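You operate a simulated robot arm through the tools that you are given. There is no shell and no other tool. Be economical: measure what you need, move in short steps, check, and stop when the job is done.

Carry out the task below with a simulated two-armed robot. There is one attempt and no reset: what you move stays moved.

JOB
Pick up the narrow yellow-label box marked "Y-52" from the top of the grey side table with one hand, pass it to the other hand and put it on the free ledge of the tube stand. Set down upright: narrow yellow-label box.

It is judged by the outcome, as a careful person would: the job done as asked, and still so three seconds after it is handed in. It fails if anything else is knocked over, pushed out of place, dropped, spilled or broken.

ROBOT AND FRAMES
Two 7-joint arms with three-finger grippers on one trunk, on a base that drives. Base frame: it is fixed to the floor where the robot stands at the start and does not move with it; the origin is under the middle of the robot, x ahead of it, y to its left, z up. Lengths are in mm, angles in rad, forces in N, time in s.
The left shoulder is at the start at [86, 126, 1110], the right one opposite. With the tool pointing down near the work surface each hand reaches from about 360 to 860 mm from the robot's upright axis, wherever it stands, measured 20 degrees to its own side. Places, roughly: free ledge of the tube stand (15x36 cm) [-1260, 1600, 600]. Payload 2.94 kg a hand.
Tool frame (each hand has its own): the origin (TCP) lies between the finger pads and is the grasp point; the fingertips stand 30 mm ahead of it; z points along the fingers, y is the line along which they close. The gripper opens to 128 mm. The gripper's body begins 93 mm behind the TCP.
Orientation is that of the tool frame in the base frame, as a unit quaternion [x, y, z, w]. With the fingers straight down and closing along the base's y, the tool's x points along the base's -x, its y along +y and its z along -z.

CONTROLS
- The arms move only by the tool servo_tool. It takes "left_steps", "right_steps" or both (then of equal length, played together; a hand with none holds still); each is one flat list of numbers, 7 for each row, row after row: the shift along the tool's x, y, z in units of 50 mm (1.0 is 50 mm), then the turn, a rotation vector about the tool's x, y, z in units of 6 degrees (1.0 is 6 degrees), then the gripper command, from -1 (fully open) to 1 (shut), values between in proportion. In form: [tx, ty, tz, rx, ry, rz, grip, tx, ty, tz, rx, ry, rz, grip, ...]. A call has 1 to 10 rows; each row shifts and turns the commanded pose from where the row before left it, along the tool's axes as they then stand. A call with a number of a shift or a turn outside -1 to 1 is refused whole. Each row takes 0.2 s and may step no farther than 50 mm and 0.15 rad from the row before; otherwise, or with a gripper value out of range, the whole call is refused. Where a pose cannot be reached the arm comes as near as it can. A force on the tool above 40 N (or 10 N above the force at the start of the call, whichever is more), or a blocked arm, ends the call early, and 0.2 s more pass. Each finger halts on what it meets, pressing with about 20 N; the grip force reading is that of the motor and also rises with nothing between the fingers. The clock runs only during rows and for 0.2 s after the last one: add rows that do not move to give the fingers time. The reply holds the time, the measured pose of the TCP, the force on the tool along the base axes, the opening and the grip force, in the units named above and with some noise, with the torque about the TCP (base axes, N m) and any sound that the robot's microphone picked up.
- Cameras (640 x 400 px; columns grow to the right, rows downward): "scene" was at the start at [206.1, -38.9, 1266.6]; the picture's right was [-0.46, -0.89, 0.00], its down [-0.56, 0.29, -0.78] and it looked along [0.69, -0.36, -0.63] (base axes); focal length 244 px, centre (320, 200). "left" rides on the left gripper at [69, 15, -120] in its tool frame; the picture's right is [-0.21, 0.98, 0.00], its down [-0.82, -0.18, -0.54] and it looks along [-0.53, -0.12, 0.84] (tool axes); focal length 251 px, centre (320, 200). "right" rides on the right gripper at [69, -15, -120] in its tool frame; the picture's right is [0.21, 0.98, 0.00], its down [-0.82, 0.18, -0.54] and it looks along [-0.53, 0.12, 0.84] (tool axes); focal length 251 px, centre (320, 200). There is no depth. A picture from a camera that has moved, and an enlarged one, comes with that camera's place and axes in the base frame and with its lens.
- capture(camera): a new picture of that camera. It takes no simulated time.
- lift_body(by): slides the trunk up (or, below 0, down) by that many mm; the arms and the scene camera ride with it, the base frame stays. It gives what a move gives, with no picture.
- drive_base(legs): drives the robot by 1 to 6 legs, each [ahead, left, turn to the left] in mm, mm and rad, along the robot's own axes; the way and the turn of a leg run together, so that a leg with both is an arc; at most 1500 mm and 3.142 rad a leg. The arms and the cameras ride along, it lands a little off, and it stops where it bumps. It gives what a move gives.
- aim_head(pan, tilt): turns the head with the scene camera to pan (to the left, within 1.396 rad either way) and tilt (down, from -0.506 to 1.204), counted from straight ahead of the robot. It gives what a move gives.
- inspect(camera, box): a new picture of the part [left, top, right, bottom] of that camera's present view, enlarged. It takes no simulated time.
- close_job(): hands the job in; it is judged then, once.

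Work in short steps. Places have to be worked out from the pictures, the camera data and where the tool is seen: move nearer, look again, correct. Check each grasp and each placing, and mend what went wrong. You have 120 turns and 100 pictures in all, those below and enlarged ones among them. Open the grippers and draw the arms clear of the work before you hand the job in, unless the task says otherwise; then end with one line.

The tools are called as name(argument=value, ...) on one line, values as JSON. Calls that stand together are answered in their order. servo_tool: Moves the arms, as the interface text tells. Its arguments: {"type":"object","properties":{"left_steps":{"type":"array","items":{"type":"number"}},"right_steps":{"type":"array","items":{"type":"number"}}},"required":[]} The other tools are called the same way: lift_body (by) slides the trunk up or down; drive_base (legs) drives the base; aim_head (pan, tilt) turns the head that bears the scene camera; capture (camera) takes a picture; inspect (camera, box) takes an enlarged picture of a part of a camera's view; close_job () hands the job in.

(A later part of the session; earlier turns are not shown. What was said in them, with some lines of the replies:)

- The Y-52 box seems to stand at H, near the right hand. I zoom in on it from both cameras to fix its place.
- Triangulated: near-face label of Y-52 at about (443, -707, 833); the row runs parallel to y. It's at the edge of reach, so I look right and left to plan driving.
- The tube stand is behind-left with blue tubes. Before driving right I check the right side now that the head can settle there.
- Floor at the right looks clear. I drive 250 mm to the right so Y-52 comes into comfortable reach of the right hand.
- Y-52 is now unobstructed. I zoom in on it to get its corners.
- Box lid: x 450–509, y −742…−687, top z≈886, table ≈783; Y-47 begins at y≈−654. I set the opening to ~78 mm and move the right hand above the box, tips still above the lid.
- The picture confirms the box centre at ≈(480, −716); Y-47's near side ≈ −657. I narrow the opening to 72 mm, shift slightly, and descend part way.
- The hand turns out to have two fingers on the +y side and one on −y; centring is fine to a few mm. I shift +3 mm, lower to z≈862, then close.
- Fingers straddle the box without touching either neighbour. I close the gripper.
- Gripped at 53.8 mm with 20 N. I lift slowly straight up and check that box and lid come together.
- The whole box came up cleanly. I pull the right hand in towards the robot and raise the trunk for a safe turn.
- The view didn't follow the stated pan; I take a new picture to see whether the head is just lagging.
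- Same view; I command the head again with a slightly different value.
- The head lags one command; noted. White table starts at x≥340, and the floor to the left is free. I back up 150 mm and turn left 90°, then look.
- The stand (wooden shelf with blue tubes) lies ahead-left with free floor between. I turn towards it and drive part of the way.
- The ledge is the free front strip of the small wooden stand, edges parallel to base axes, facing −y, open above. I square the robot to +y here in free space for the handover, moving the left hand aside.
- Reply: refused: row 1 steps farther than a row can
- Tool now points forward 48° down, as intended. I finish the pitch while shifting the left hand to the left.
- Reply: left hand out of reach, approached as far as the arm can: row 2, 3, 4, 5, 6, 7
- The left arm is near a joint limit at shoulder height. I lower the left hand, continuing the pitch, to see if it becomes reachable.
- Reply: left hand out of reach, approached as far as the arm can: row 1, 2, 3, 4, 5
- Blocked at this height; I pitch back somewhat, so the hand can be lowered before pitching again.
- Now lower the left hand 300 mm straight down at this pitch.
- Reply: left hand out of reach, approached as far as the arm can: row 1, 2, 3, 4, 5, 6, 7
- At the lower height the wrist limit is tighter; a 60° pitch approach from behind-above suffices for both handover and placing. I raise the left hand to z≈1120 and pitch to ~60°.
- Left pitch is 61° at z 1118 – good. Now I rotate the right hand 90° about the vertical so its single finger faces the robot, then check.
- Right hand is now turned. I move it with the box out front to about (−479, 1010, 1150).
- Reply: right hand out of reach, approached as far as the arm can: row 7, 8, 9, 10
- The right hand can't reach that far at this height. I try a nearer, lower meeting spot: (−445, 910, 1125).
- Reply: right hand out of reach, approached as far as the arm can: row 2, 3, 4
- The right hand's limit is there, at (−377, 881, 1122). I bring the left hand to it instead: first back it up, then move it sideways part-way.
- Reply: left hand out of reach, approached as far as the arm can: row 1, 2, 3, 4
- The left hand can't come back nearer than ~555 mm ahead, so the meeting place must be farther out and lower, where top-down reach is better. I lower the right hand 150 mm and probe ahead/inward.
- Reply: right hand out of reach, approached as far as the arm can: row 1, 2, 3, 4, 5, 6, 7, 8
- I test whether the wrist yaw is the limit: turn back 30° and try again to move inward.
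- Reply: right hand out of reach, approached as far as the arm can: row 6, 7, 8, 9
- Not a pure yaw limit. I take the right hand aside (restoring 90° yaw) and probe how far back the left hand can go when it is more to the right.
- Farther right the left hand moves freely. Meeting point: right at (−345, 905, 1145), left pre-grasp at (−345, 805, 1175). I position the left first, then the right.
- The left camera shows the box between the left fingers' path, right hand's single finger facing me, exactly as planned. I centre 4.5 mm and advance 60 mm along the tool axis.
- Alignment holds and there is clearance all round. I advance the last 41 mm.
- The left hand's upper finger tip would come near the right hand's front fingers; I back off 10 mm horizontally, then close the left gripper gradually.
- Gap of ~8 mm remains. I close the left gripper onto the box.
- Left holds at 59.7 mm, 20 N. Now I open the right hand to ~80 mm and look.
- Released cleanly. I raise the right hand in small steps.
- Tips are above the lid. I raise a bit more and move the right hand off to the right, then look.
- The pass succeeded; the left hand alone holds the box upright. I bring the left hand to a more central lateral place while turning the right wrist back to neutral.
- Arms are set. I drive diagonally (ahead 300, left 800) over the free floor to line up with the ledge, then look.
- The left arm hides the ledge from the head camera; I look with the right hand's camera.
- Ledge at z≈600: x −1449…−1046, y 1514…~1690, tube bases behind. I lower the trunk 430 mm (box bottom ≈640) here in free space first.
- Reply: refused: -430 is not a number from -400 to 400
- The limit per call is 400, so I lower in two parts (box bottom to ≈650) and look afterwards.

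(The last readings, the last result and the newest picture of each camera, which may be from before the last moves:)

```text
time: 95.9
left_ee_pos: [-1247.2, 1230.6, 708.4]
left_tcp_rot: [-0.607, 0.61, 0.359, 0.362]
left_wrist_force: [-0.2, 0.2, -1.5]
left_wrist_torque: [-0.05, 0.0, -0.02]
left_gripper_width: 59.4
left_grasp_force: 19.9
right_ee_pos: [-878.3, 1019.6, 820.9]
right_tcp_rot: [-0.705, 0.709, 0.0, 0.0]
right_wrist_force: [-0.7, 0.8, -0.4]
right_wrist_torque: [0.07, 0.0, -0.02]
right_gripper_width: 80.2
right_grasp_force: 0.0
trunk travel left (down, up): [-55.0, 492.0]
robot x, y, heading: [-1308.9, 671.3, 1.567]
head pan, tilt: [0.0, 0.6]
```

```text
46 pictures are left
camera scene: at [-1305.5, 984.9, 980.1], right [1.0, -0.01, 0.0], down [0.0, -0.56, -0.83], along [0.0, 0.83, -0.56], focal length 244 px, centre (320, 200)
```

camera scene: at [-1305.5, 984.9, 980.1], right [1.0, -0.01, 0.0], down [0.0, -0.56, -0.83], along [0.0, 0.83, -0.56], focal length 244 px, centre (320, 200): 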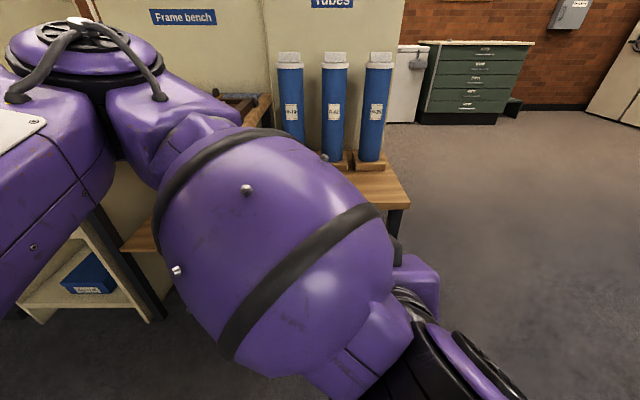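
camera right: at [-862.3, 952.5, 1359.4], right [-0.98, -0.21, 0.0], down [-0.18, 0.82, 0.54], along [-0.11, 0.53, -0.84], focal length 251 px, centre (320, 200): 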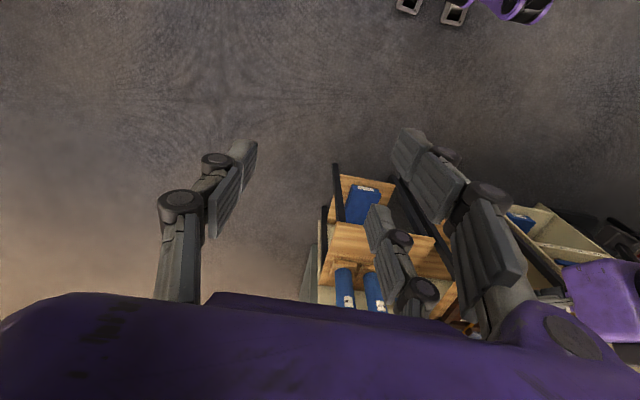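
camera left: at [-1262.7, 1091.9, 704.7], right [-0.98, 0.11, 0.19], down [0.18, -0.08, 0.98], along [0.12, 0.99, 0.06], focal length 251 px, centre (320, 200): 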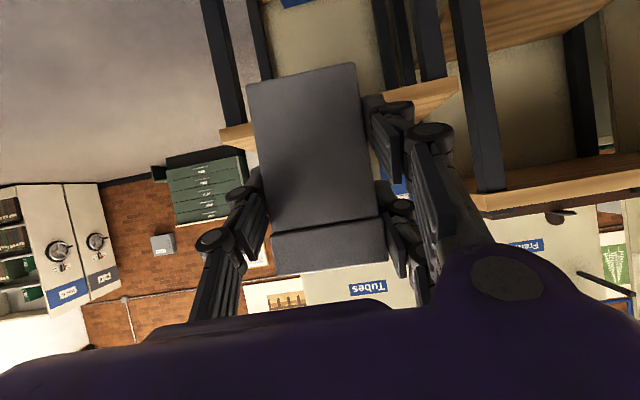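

After lowering, the shoulders have come forward and the left elbow would hang over the neighbouring bench if I drove in. I extend the left arm straight ahead instead so the robot can stay farther back.

servo_tool(left_steps=[-0.364, 0, 0.66, 0, 0, 0, 0.7, -0.364, 0, 0.66, 0, 0, 0, 0.7, -0.364, 0, 0.66, 0, 0, 0, 0.7, -0.364, 0, 0.66, 0, 0, 0, 0.7, 0, 0, 0, 0, 0, 0, 0.7])

capture(camera="scene")

```text
time: 97.1
left_ee_pos: [-1245.9, 1384.0, 707.0]
left_tcp_rot: [-0.606, 0.61, 0.36, 0.362]
left_wrist_force: [-0.4, -0.5, -1.9]
left_wrist_torque: [-0.04, 0.01, -0.02]
left_gripper_width: 59.5
left_grasp_force: 20.2
right_ee_pos: [-877.8, 1019.7, 820.6]
right_tcp_rot: [-0.705, 0.709, 0.0, 0.0]
right_wrist_force: [-0.3, 0.1, 0.4]
right_wrist_torque: [-0.01, -0.01, -0.01]
right_gripper_width: 79.7
right_grasp_force: 0.1
trunk travel left (down, up): [-55.0, 492.0]
robot x, y, heading: [-1312.1, 673.6, 1.566]
head pan, tilt: [0.0, 0.6]
```

```text
45 pictures are left
camera scene: at [-1305.4, 985.2, 980.0], right [1.0, -0.01, 0.0], down [0.0, -0.56, -0.83], along [0.0, 0.82, -0.56], focal length 244 px, centre (320, 200)
```

scene: 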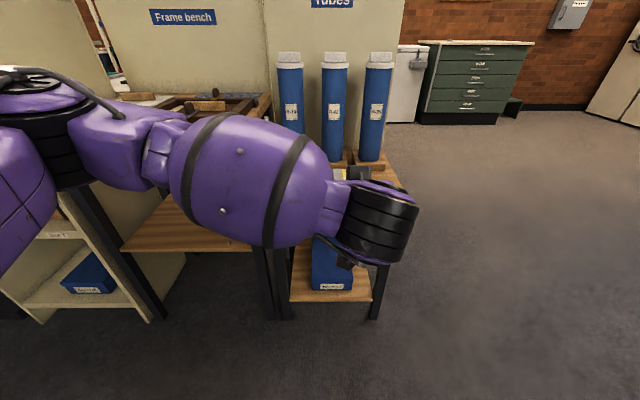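

Much better. I extend another 100 mm; the box (bottom ≈649) then just comes over the ledge edge with clearance.

servo_tool(left_steps=[-0.323, 0, 0.583, 0, 0, 0, 0.7, -0.323, 0, 0.583, 0, 0, 0, 0.7, -0.323, 0, 0.583, 0, 0, 0, 0.7, 0, 0, 0, 0, 0, 0, 0.7])

capture(camera="scene")

capture(camera="right")

```text
time: 98.1
left_ee_pos: [-1246.1, 1481.7, 707.7]
left_tcp_rot: [-0.606, 0.611, 0.358, 0.361]
left_wrist_force: [0.0, -0.5, -1.9]
left_wrist_torque: [-0.06, -0.03, -0.01]
left_gripper_width: 59.5
left_grasp_force: 20.2
right_ee_pos: [-877.7, 1019.3, 820.0]
right_tcp_rot: [-0.706, 0.708, 0.0, 0.001]
right_wrist_force: [-0.2, -0.1, 0.1]
right_wrist_torque: [-0.01, -0.02, 0.02]
right_gripper_width: 79.8
right_grasp_force: 0.1
trunk travel left (down, up): [-55.0, 492.0]
robot x, y, heading: [-1306.8, 676.3, 1.565]
head pan, tilt: [0.0, 0.6]
```

```text
44 pictures are left
camera scene: at [-1305.4, 985.2, 980.0], right [1.0, -0.01, 0.0], down [0.0, -0.57, -0.82], along [0.0, 0.82, -0.57], focal length 244 px, centre (320, 200)
```

scene: 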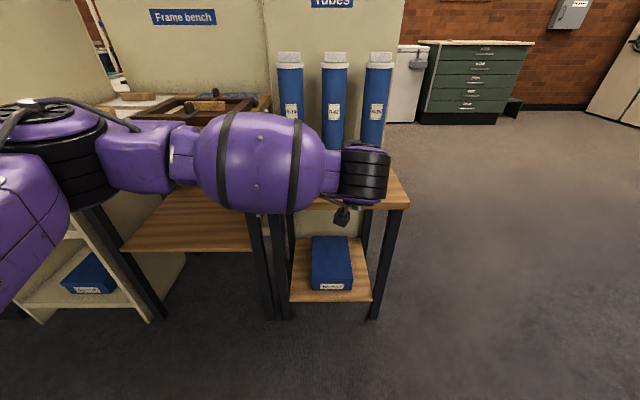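

```text
43 pictures are left
camera right: at [-862.3, 952.4, 939.5], right [-0.98, -0.21, 0.0], down [-0.18, 0.82, 0.54], along [-0.11, 0.53, -0.84], focal length 251 px, centre (320, 200)
```

right: 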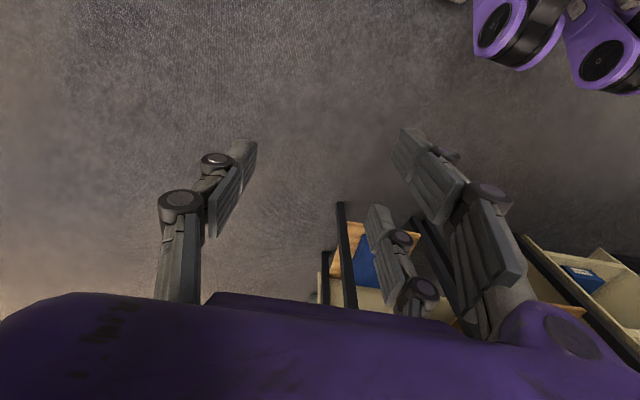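

The forearm is well in front of the bench (y≈1280). I drive ahead 88 mm to bring the box over the middle of the ledge.

drive_base(legs=[[88, 0, 0]])

capture(camera="scene")

capture(camera="left")

```text
time: 99.2
left_ee_pos: [-1245.3, 1569.1, 708.4]
left_tcp_rot: [-0.607, 0.61, 0.359, 0.361]
left_wrist_force: [0.3, 0.1, -2.7]
left_wrist_torque: [-0.04, 0.01, -0.01]
left_gripper_width: 59.6
left_grasp_force: 19.6
right_ee_pos: [-876.4, 1107.1, 821.2]
right_tcp_rot: [-0.705, 0.71, 0.0, 0.0]
right_wrist_force: [-0.1, 0.3, -0.8]
right_wrist_torque: [-0.05, 0.0, -0.03]
right_gripper_width: 80.0
right_grasp_force: 0.0
trunk travel left (down, up): [-55.0, 492.0]
robot x, y, heading: [-1305.3, 761.4, 1.56]
head pan, tilt: [0.0, 0.6]
```

```text
42 pictures are left
camera scene: at [-1304.2, 1073.5, 979.7], right [1.0, -0.01, 0.0], down [0.0, -0.57, -0.82], along [0.01, 0.82, -0.57], focal length 244 px, centre (320, 200)
```

scene: 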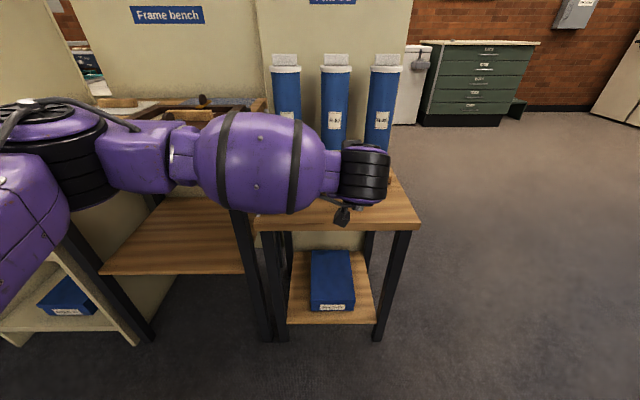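

```text
41 pictures are left
camera left: at [-1260.1, 1430.5, 703.7], right [-0.98, 0.11, 0.19], down [0.18, -0.08, 0.98], along [0.12, 0.99, 0.06], focal length 251 px, centre (320, 200)
```

left: 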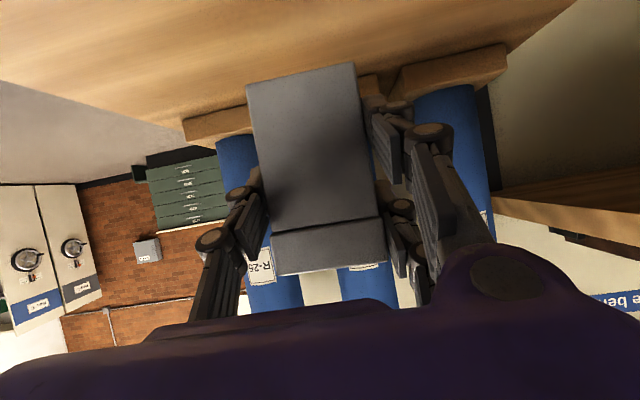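

Box sits over the ledge centre, in front of the tubes. I lower the trunk 38 mm, leaving about 10 mm.

lift_body(by=-38)

capture(camera="left")

```text
time: 100.0
left_ee_pos: [-1245.5, 1568.4, 669.5]
left_tcp_rot: [-0.605, 0.612, 0.358, 0.362]
left_wrist_force: [0.3, 0.2, -3.3]
left_wrist_torque: [-0.05, -0.03, 0.03]
left_gripper_width: 59.4
left_grasp_force: 20.1
right_ee_pos: [-876.1, 1106.6, 782.7]
right_tcp_rot: [-0.705, 0.71, -0.001, 0.0]
right_wrist_force: [-0.6, 0.0, 0.5]
right_wrist_torque: [0.0, -0.02, 0.02]
right_gripper_width: 80.1
right_grasp_force: 0.1
trunk travel left (down, up): [-17.0, 530.0]
robot x, y, heading: [-1307.6, 764.2, 1.568]
head pan, tilt: [0.0, 0.6]
```

```text
40 pictures are left
camera left: at [-1260.1, 1429.9, 666.3], right [-0.98, 0.11, 0.19], down [0.18, -0.08, 0.98], along [0.12, 0.99, 0.06], focal length 251 px, centre (320, 200)
```

left: 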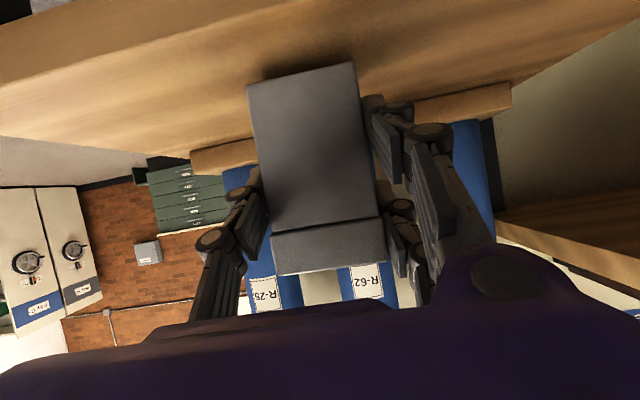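

The contact shadow is close. I lower the arm in 2 mm steps watching the force.

servo_tool(left_steps=[0.035, 0, 0.0194, 0, 0, 0, 0.7, 0.035, 0, 0.0194, 0, 0, 0, 0.7, 0.035, 0, 0.0194, 0, 0, 0, 0.7, 0, 0, 0, 0, 0, 0, 0.7])

servo_tool(left_steps=[0.0175, 0, 0.0097, 0, 0, 0, 0.7, 0.0175, 0, 0.0097, 0, 0, 0, 0.7, 0, 0, 0, 0, 0, 0, 0.7])

```text
time: 101.0
left_ee_pos: [-1244.9, 1566.7, 664.0]
left_tcp_rot: [-0.606, 0.611, 0.359, 0.362]
left_wrist_force: [0.9, 0.3, -2.1]
left_wrist_torque: [-0.03, 0.0, 0.0]
left_gripper_width: 59.4
left_grasp_force: 20.6
right_ee_pos: [-876.9, 1107.2, 781.9]
right_tcp_rot: [-0.705, 0.709, 0.0, 0.0]
right_wrist_force: [0.5, 0.5, 0.1]
right_wrist_torque: [-0.01, 0.0, -0.02]
right_gripper_width: 79.9
right_grasp_force: 0.1
trunk travel left (down, up): [-17.0, 530.0]
robot x, y, heading: [-1302.7, 759.5, 1.562]
head pan, tilt: [0.0, 0.6]
```

```text
time: 101.8
left_ee_pos: [-1245.2, 1567.8, 661.9]
left_tcp_rot: [-0.606, 0.61, 0.359, 0.362]
left_wrist_force: [0.6, 0.0, 1.2]
left_wrist_torque: [-0.03, -0.13, 0.0]
left_gripper_width: 59.2
left_grasp_force: 19.8
right_ee_pos: [-877.1, 1106.6, 783.0]
right_tcp_rot: [-0.705, 0.709, 0.0, 0.0]
right_wrist_force: [0.0, 0.4, 0.2]
right_wrist_torque: [0.02, 0.01, 0.01]
right_gripper_width: 79.8
right_grasp_force: 0.0
trunk travel left (down, up): [-17.0, 530.0]
robot x, y, heading: [-1306.7, 762.0, 1.562]
head pan, tilt: [0.0, 0.6]
```

Force turned from −2 to +1.2 N: the box touches. One more millimetre to seat it.

servo_tool(left_steps=[0.0175, 0, 0.0097, 0, 0, 0, 0.7, 0, 0, 0, 0, 0, 0, 0.7])

capture(camera="left")

```text
time: 102.4
left_ee_pos: [-1244.9, 1568.4, 664.0]
left_tcp_rot: [-0.606, 0.609, 0.36, 0.363]
left_wrist_force: [-1.3, 2.6, 9.1]
left_wrist_torque: [-0.02, -0.3, 0.03]
left_gripper_width: 59.4
left_grasp_force: 20.0
right_ee_pos: [-876.7, 1106.3, 782.7]
right_tcp_rot: [-0.705, 0.709, 0.0, 0.0]
right_wrist_force: [-0.7, 0.4, 0.4]
right_wrist_torque: [0.02, -0.03, -0.01]
right_gripper_width: 80.0
right_grasp_force: 0.0
trunk travel left (down, up): [-17.0, 530.0]
robot x, y, heading: [-1307.1, 763.0, 1.563]
head pan, tilt: [0.0, 0.6]
```

```text
39 pictures are left
camera left: at [-1260.5, 1429.3, 658.6], right [-0.98, 0.11, 0.19], down [0.18, -0.08, 0.98], along [0.12, 0.99, 0.06], focal length 251 px, centre (320, 200)
```

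left: 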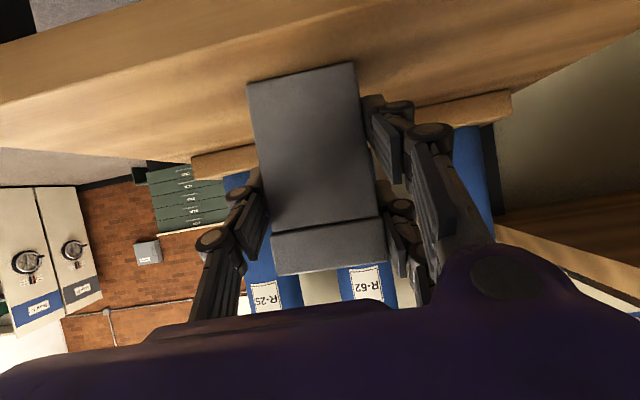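

Seated at 9 N. I release the left hand gradually.

servo_tool(left_steps=[0, 0, 0, 0, 0, 0, 0.06, 0, 0, 0, 0, 0, 0, 0.0, 0, 0, 0, 0, 0, 0, -0.3, 0, 0, 0, 0, 0, 0, -0.6, 0, 0, 0, 0, 0, 0, -0.6])

capture(camera="left")

```text
time: 103.6
left_ee_pos: [-1244.8, 1567.4, 661.6]
left_tcp_rot: [-0.606, 0.61, 0.36, 0.362]
left_wrist_force: [0.4, -0.6, 0.5]
left_wrist_torque: [0.0, 0.01, -0.01]
left_gripper_width: 102.6
left_grasp_force: 0.1
right_ee_pos: [-877.2, 1106.3, 782.8]
right_tcp_rot: [-0.705, 0.71, -0.001, 0.001]
right_wrist_force: [-0.1, -0.4, 0.6]
right_wrist_torque: [-0.01, 0.01, -0.04]
right_gripper_width: 80.1
right_grasp_force: 0.1
trunk travel left (down, up): [-17.0, 530.0]
robot x, y, heading: [-1305.4, 759.1, 1.567]
head pan, tilt: [0.0, 0.6]
```

```text
38 pictures are left
camera left: at [-1260.5, 1429.2, 657.0], right [-0.98, 0.11, 0.19], down [0.18, -0.08, 0.98], along [0.12, 0.99, 0.06], focal length 251 px, centre (320, 200)
```

left: 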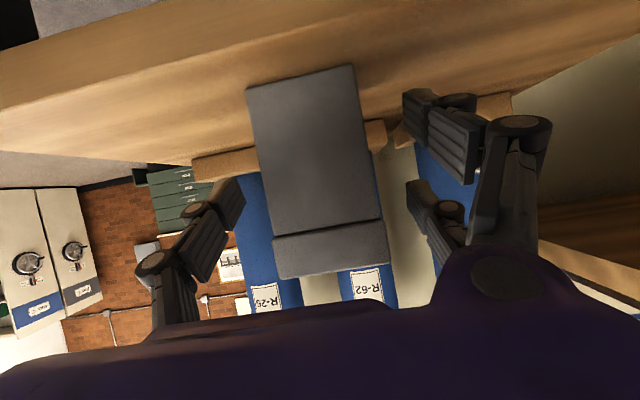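

The box stands free and upright. I withdraw the hand along its axis, then back the robot off.

servo_tool(left_steps=[0, 0, -0.5, 0, 0, 0, -0.6, 0, 0, -0.6, 0, 0, 0, -0.6, 0, 0, -0.6, 0, 0, 0, -0.6, 0, 0, -0.6, 0, 0, 0, -0.6, 0, 0, 0, 0, 0, 0, -0.6])

drive_base(legs=[[-300, 0, 0]])

capture(camera="left")

capture(camera="scene")

```text
time: 104.8
left_ee_pos: [-1244.8, 1467.3, 715.4]
left_tcp_rot: [-0.606, 0.611, 0.359, 0.362]
left_wrist_force: [0.7, 0.6, -0.4]
left_wrist_torque: [-0.02, 0.01, 0.0]
left_gripper_width: 102.0
left_grasp_force: 0.1
right_ee_pos: [-875.6, 1107.0, 782.5]
right_tcp_rot: [-0.704, 0.71, 0.0, 0.001]
right_wrist_force: [-0.1, -0.1, 0.0]
right_wrist_torque: [-0.02, 0.01, -0.02]
right_gripper_width: 79.7
right_grasp_force: 0.0
trunk travel left (down, up): [-17.0, 530.0]
robot x, y, heading: [-1303.9, 762.0, 1.562]
head pan, tilt: [0.0, 0.6]
```

```text
time: 106.8
left_ee_pos: [-1248.2, 1162.6, 716.2]
left_tcp_rot: [-0.607, 0.609, 0.36, 0.361]
left_wrist_force: [-1.1, -1.0, 0.2]
left_wrist_torque: [-0.01, 0.03, 0.02]
left_gripper_width: 102.4
left_grasp_force: 0.1
right_ee_pos: [-879.3, 801.9, 782.2]
right_tcp_rot: [-0.706, 0.709, 0.0, 0.0]
right_wrist_force: [-0.2, -1.0, -0.7]
right_wrist_torque: [0.0, 0.0, -0.03]
right_gripper_width: 80.1
right_grasp_force: 0.0
trunk travel left (down, up): [-17.0, 530.0]
robot x, y, heading: [-1303.7, 455.5, 1.569]
head pan, tilt: [0.0, 0.6]
```

```text
37 pictures are left
camera left: at [-1262.9, 1023.5, 712.3], right [-0.98, 0.11, 0.19], down [0.18, -0.08, 0.98], along [0.12, 0.99, 0.06], focal length 251 px, centre (320, 200)
```

left: 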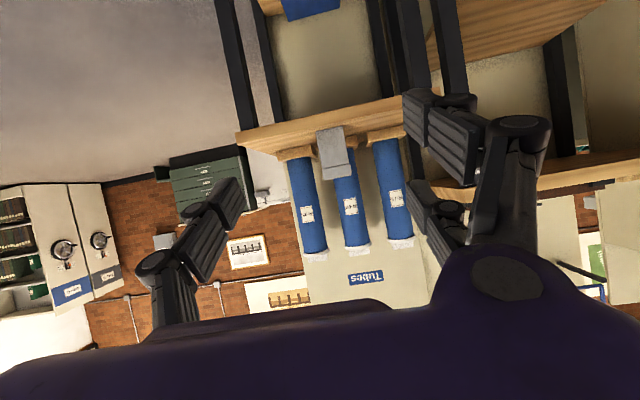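

```text
36 pictures are left
camera scene: at [-1307.1, 775.5, 949.1], right [1.0, 0.0, 0.0], down [0.0, -0.56, -0.83], along [0.0, 0.83, -0.56], focal length 244 px, centre (320, 200)
```

scene: 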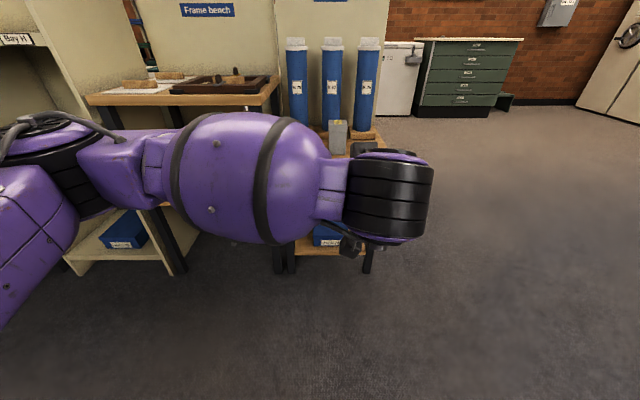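

The box stands on the ledge with tubes undisturbed. I open both grippers fully and take one close look.

servo_tool(left_steps=[0, 0, 0, 0, 0, 0, -1, 0, 0, 0, 0, 0, 0, -1], right_steps=[0, 0, 0, 0, 0, 0, -1, 0, 0, 0, 0, 0, 0, -1])

inspect(camera="scene", box=[270, 30, 430, 170])

```text
time: 107.5
left_ee_pos: [-1248.0, 1162.4, 716.3]
left_tcp_rot: [-0.607, 0.609, 0.36, 0.361]
left_wrist_force: [-0.9, 0.0, -0.5]
left_wrist_torque: [0.04, -0.01, 0.02]
left_gripper_width: 127.8
left_grasp_force: 0.1
right_ee_pos: [-879.5, 802.4, 782.7]
right_tcp_rot: [-0.706, 0.708, 0.0, 0.0]
right_wrist_force: [-0.3, -0.2, 0.1]
right_wrist_torque: [-0.03, -0.02, 0.0]
right_gripper_width: 128.2
right_grasp_force: 0.1
trunk travel left (down, up): [-17.0, 530.0]
robot x, y, heading: [-1303.7, 456.3, 1.563]
head pan, tilt: [0.0, 0.6]
```

```text
2.86 times, centred on (350, 100) of scene
camera zoom: at [-1307.1, 775.8, 949.0], right [1.0, 0.0, 0.0], down [0.0, -0.56, -0.83], along [0.0, 0.83, -0.56], focal length 696 px, centre (234, 486)
```

zoom: 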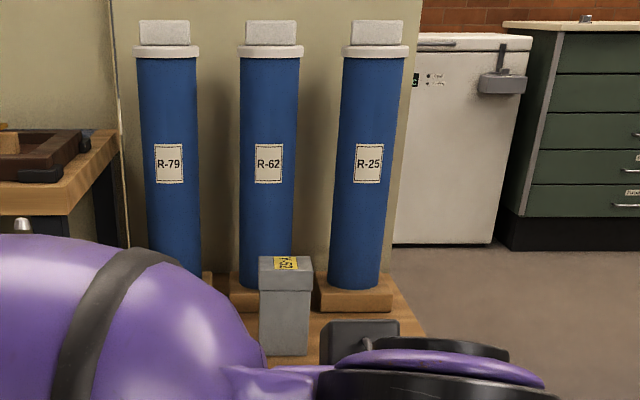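

The box stands upright on the free ledge, nothing else is disturbed, and both arms are clear; I hand the job in.

close_job()

```text
The job is handed in.
```

The Y-52 box was picked up with the right hand, passed in the air to the left, and now stands upright on the free ledge of the tube stand. Nothing was seen knocked over or moved.
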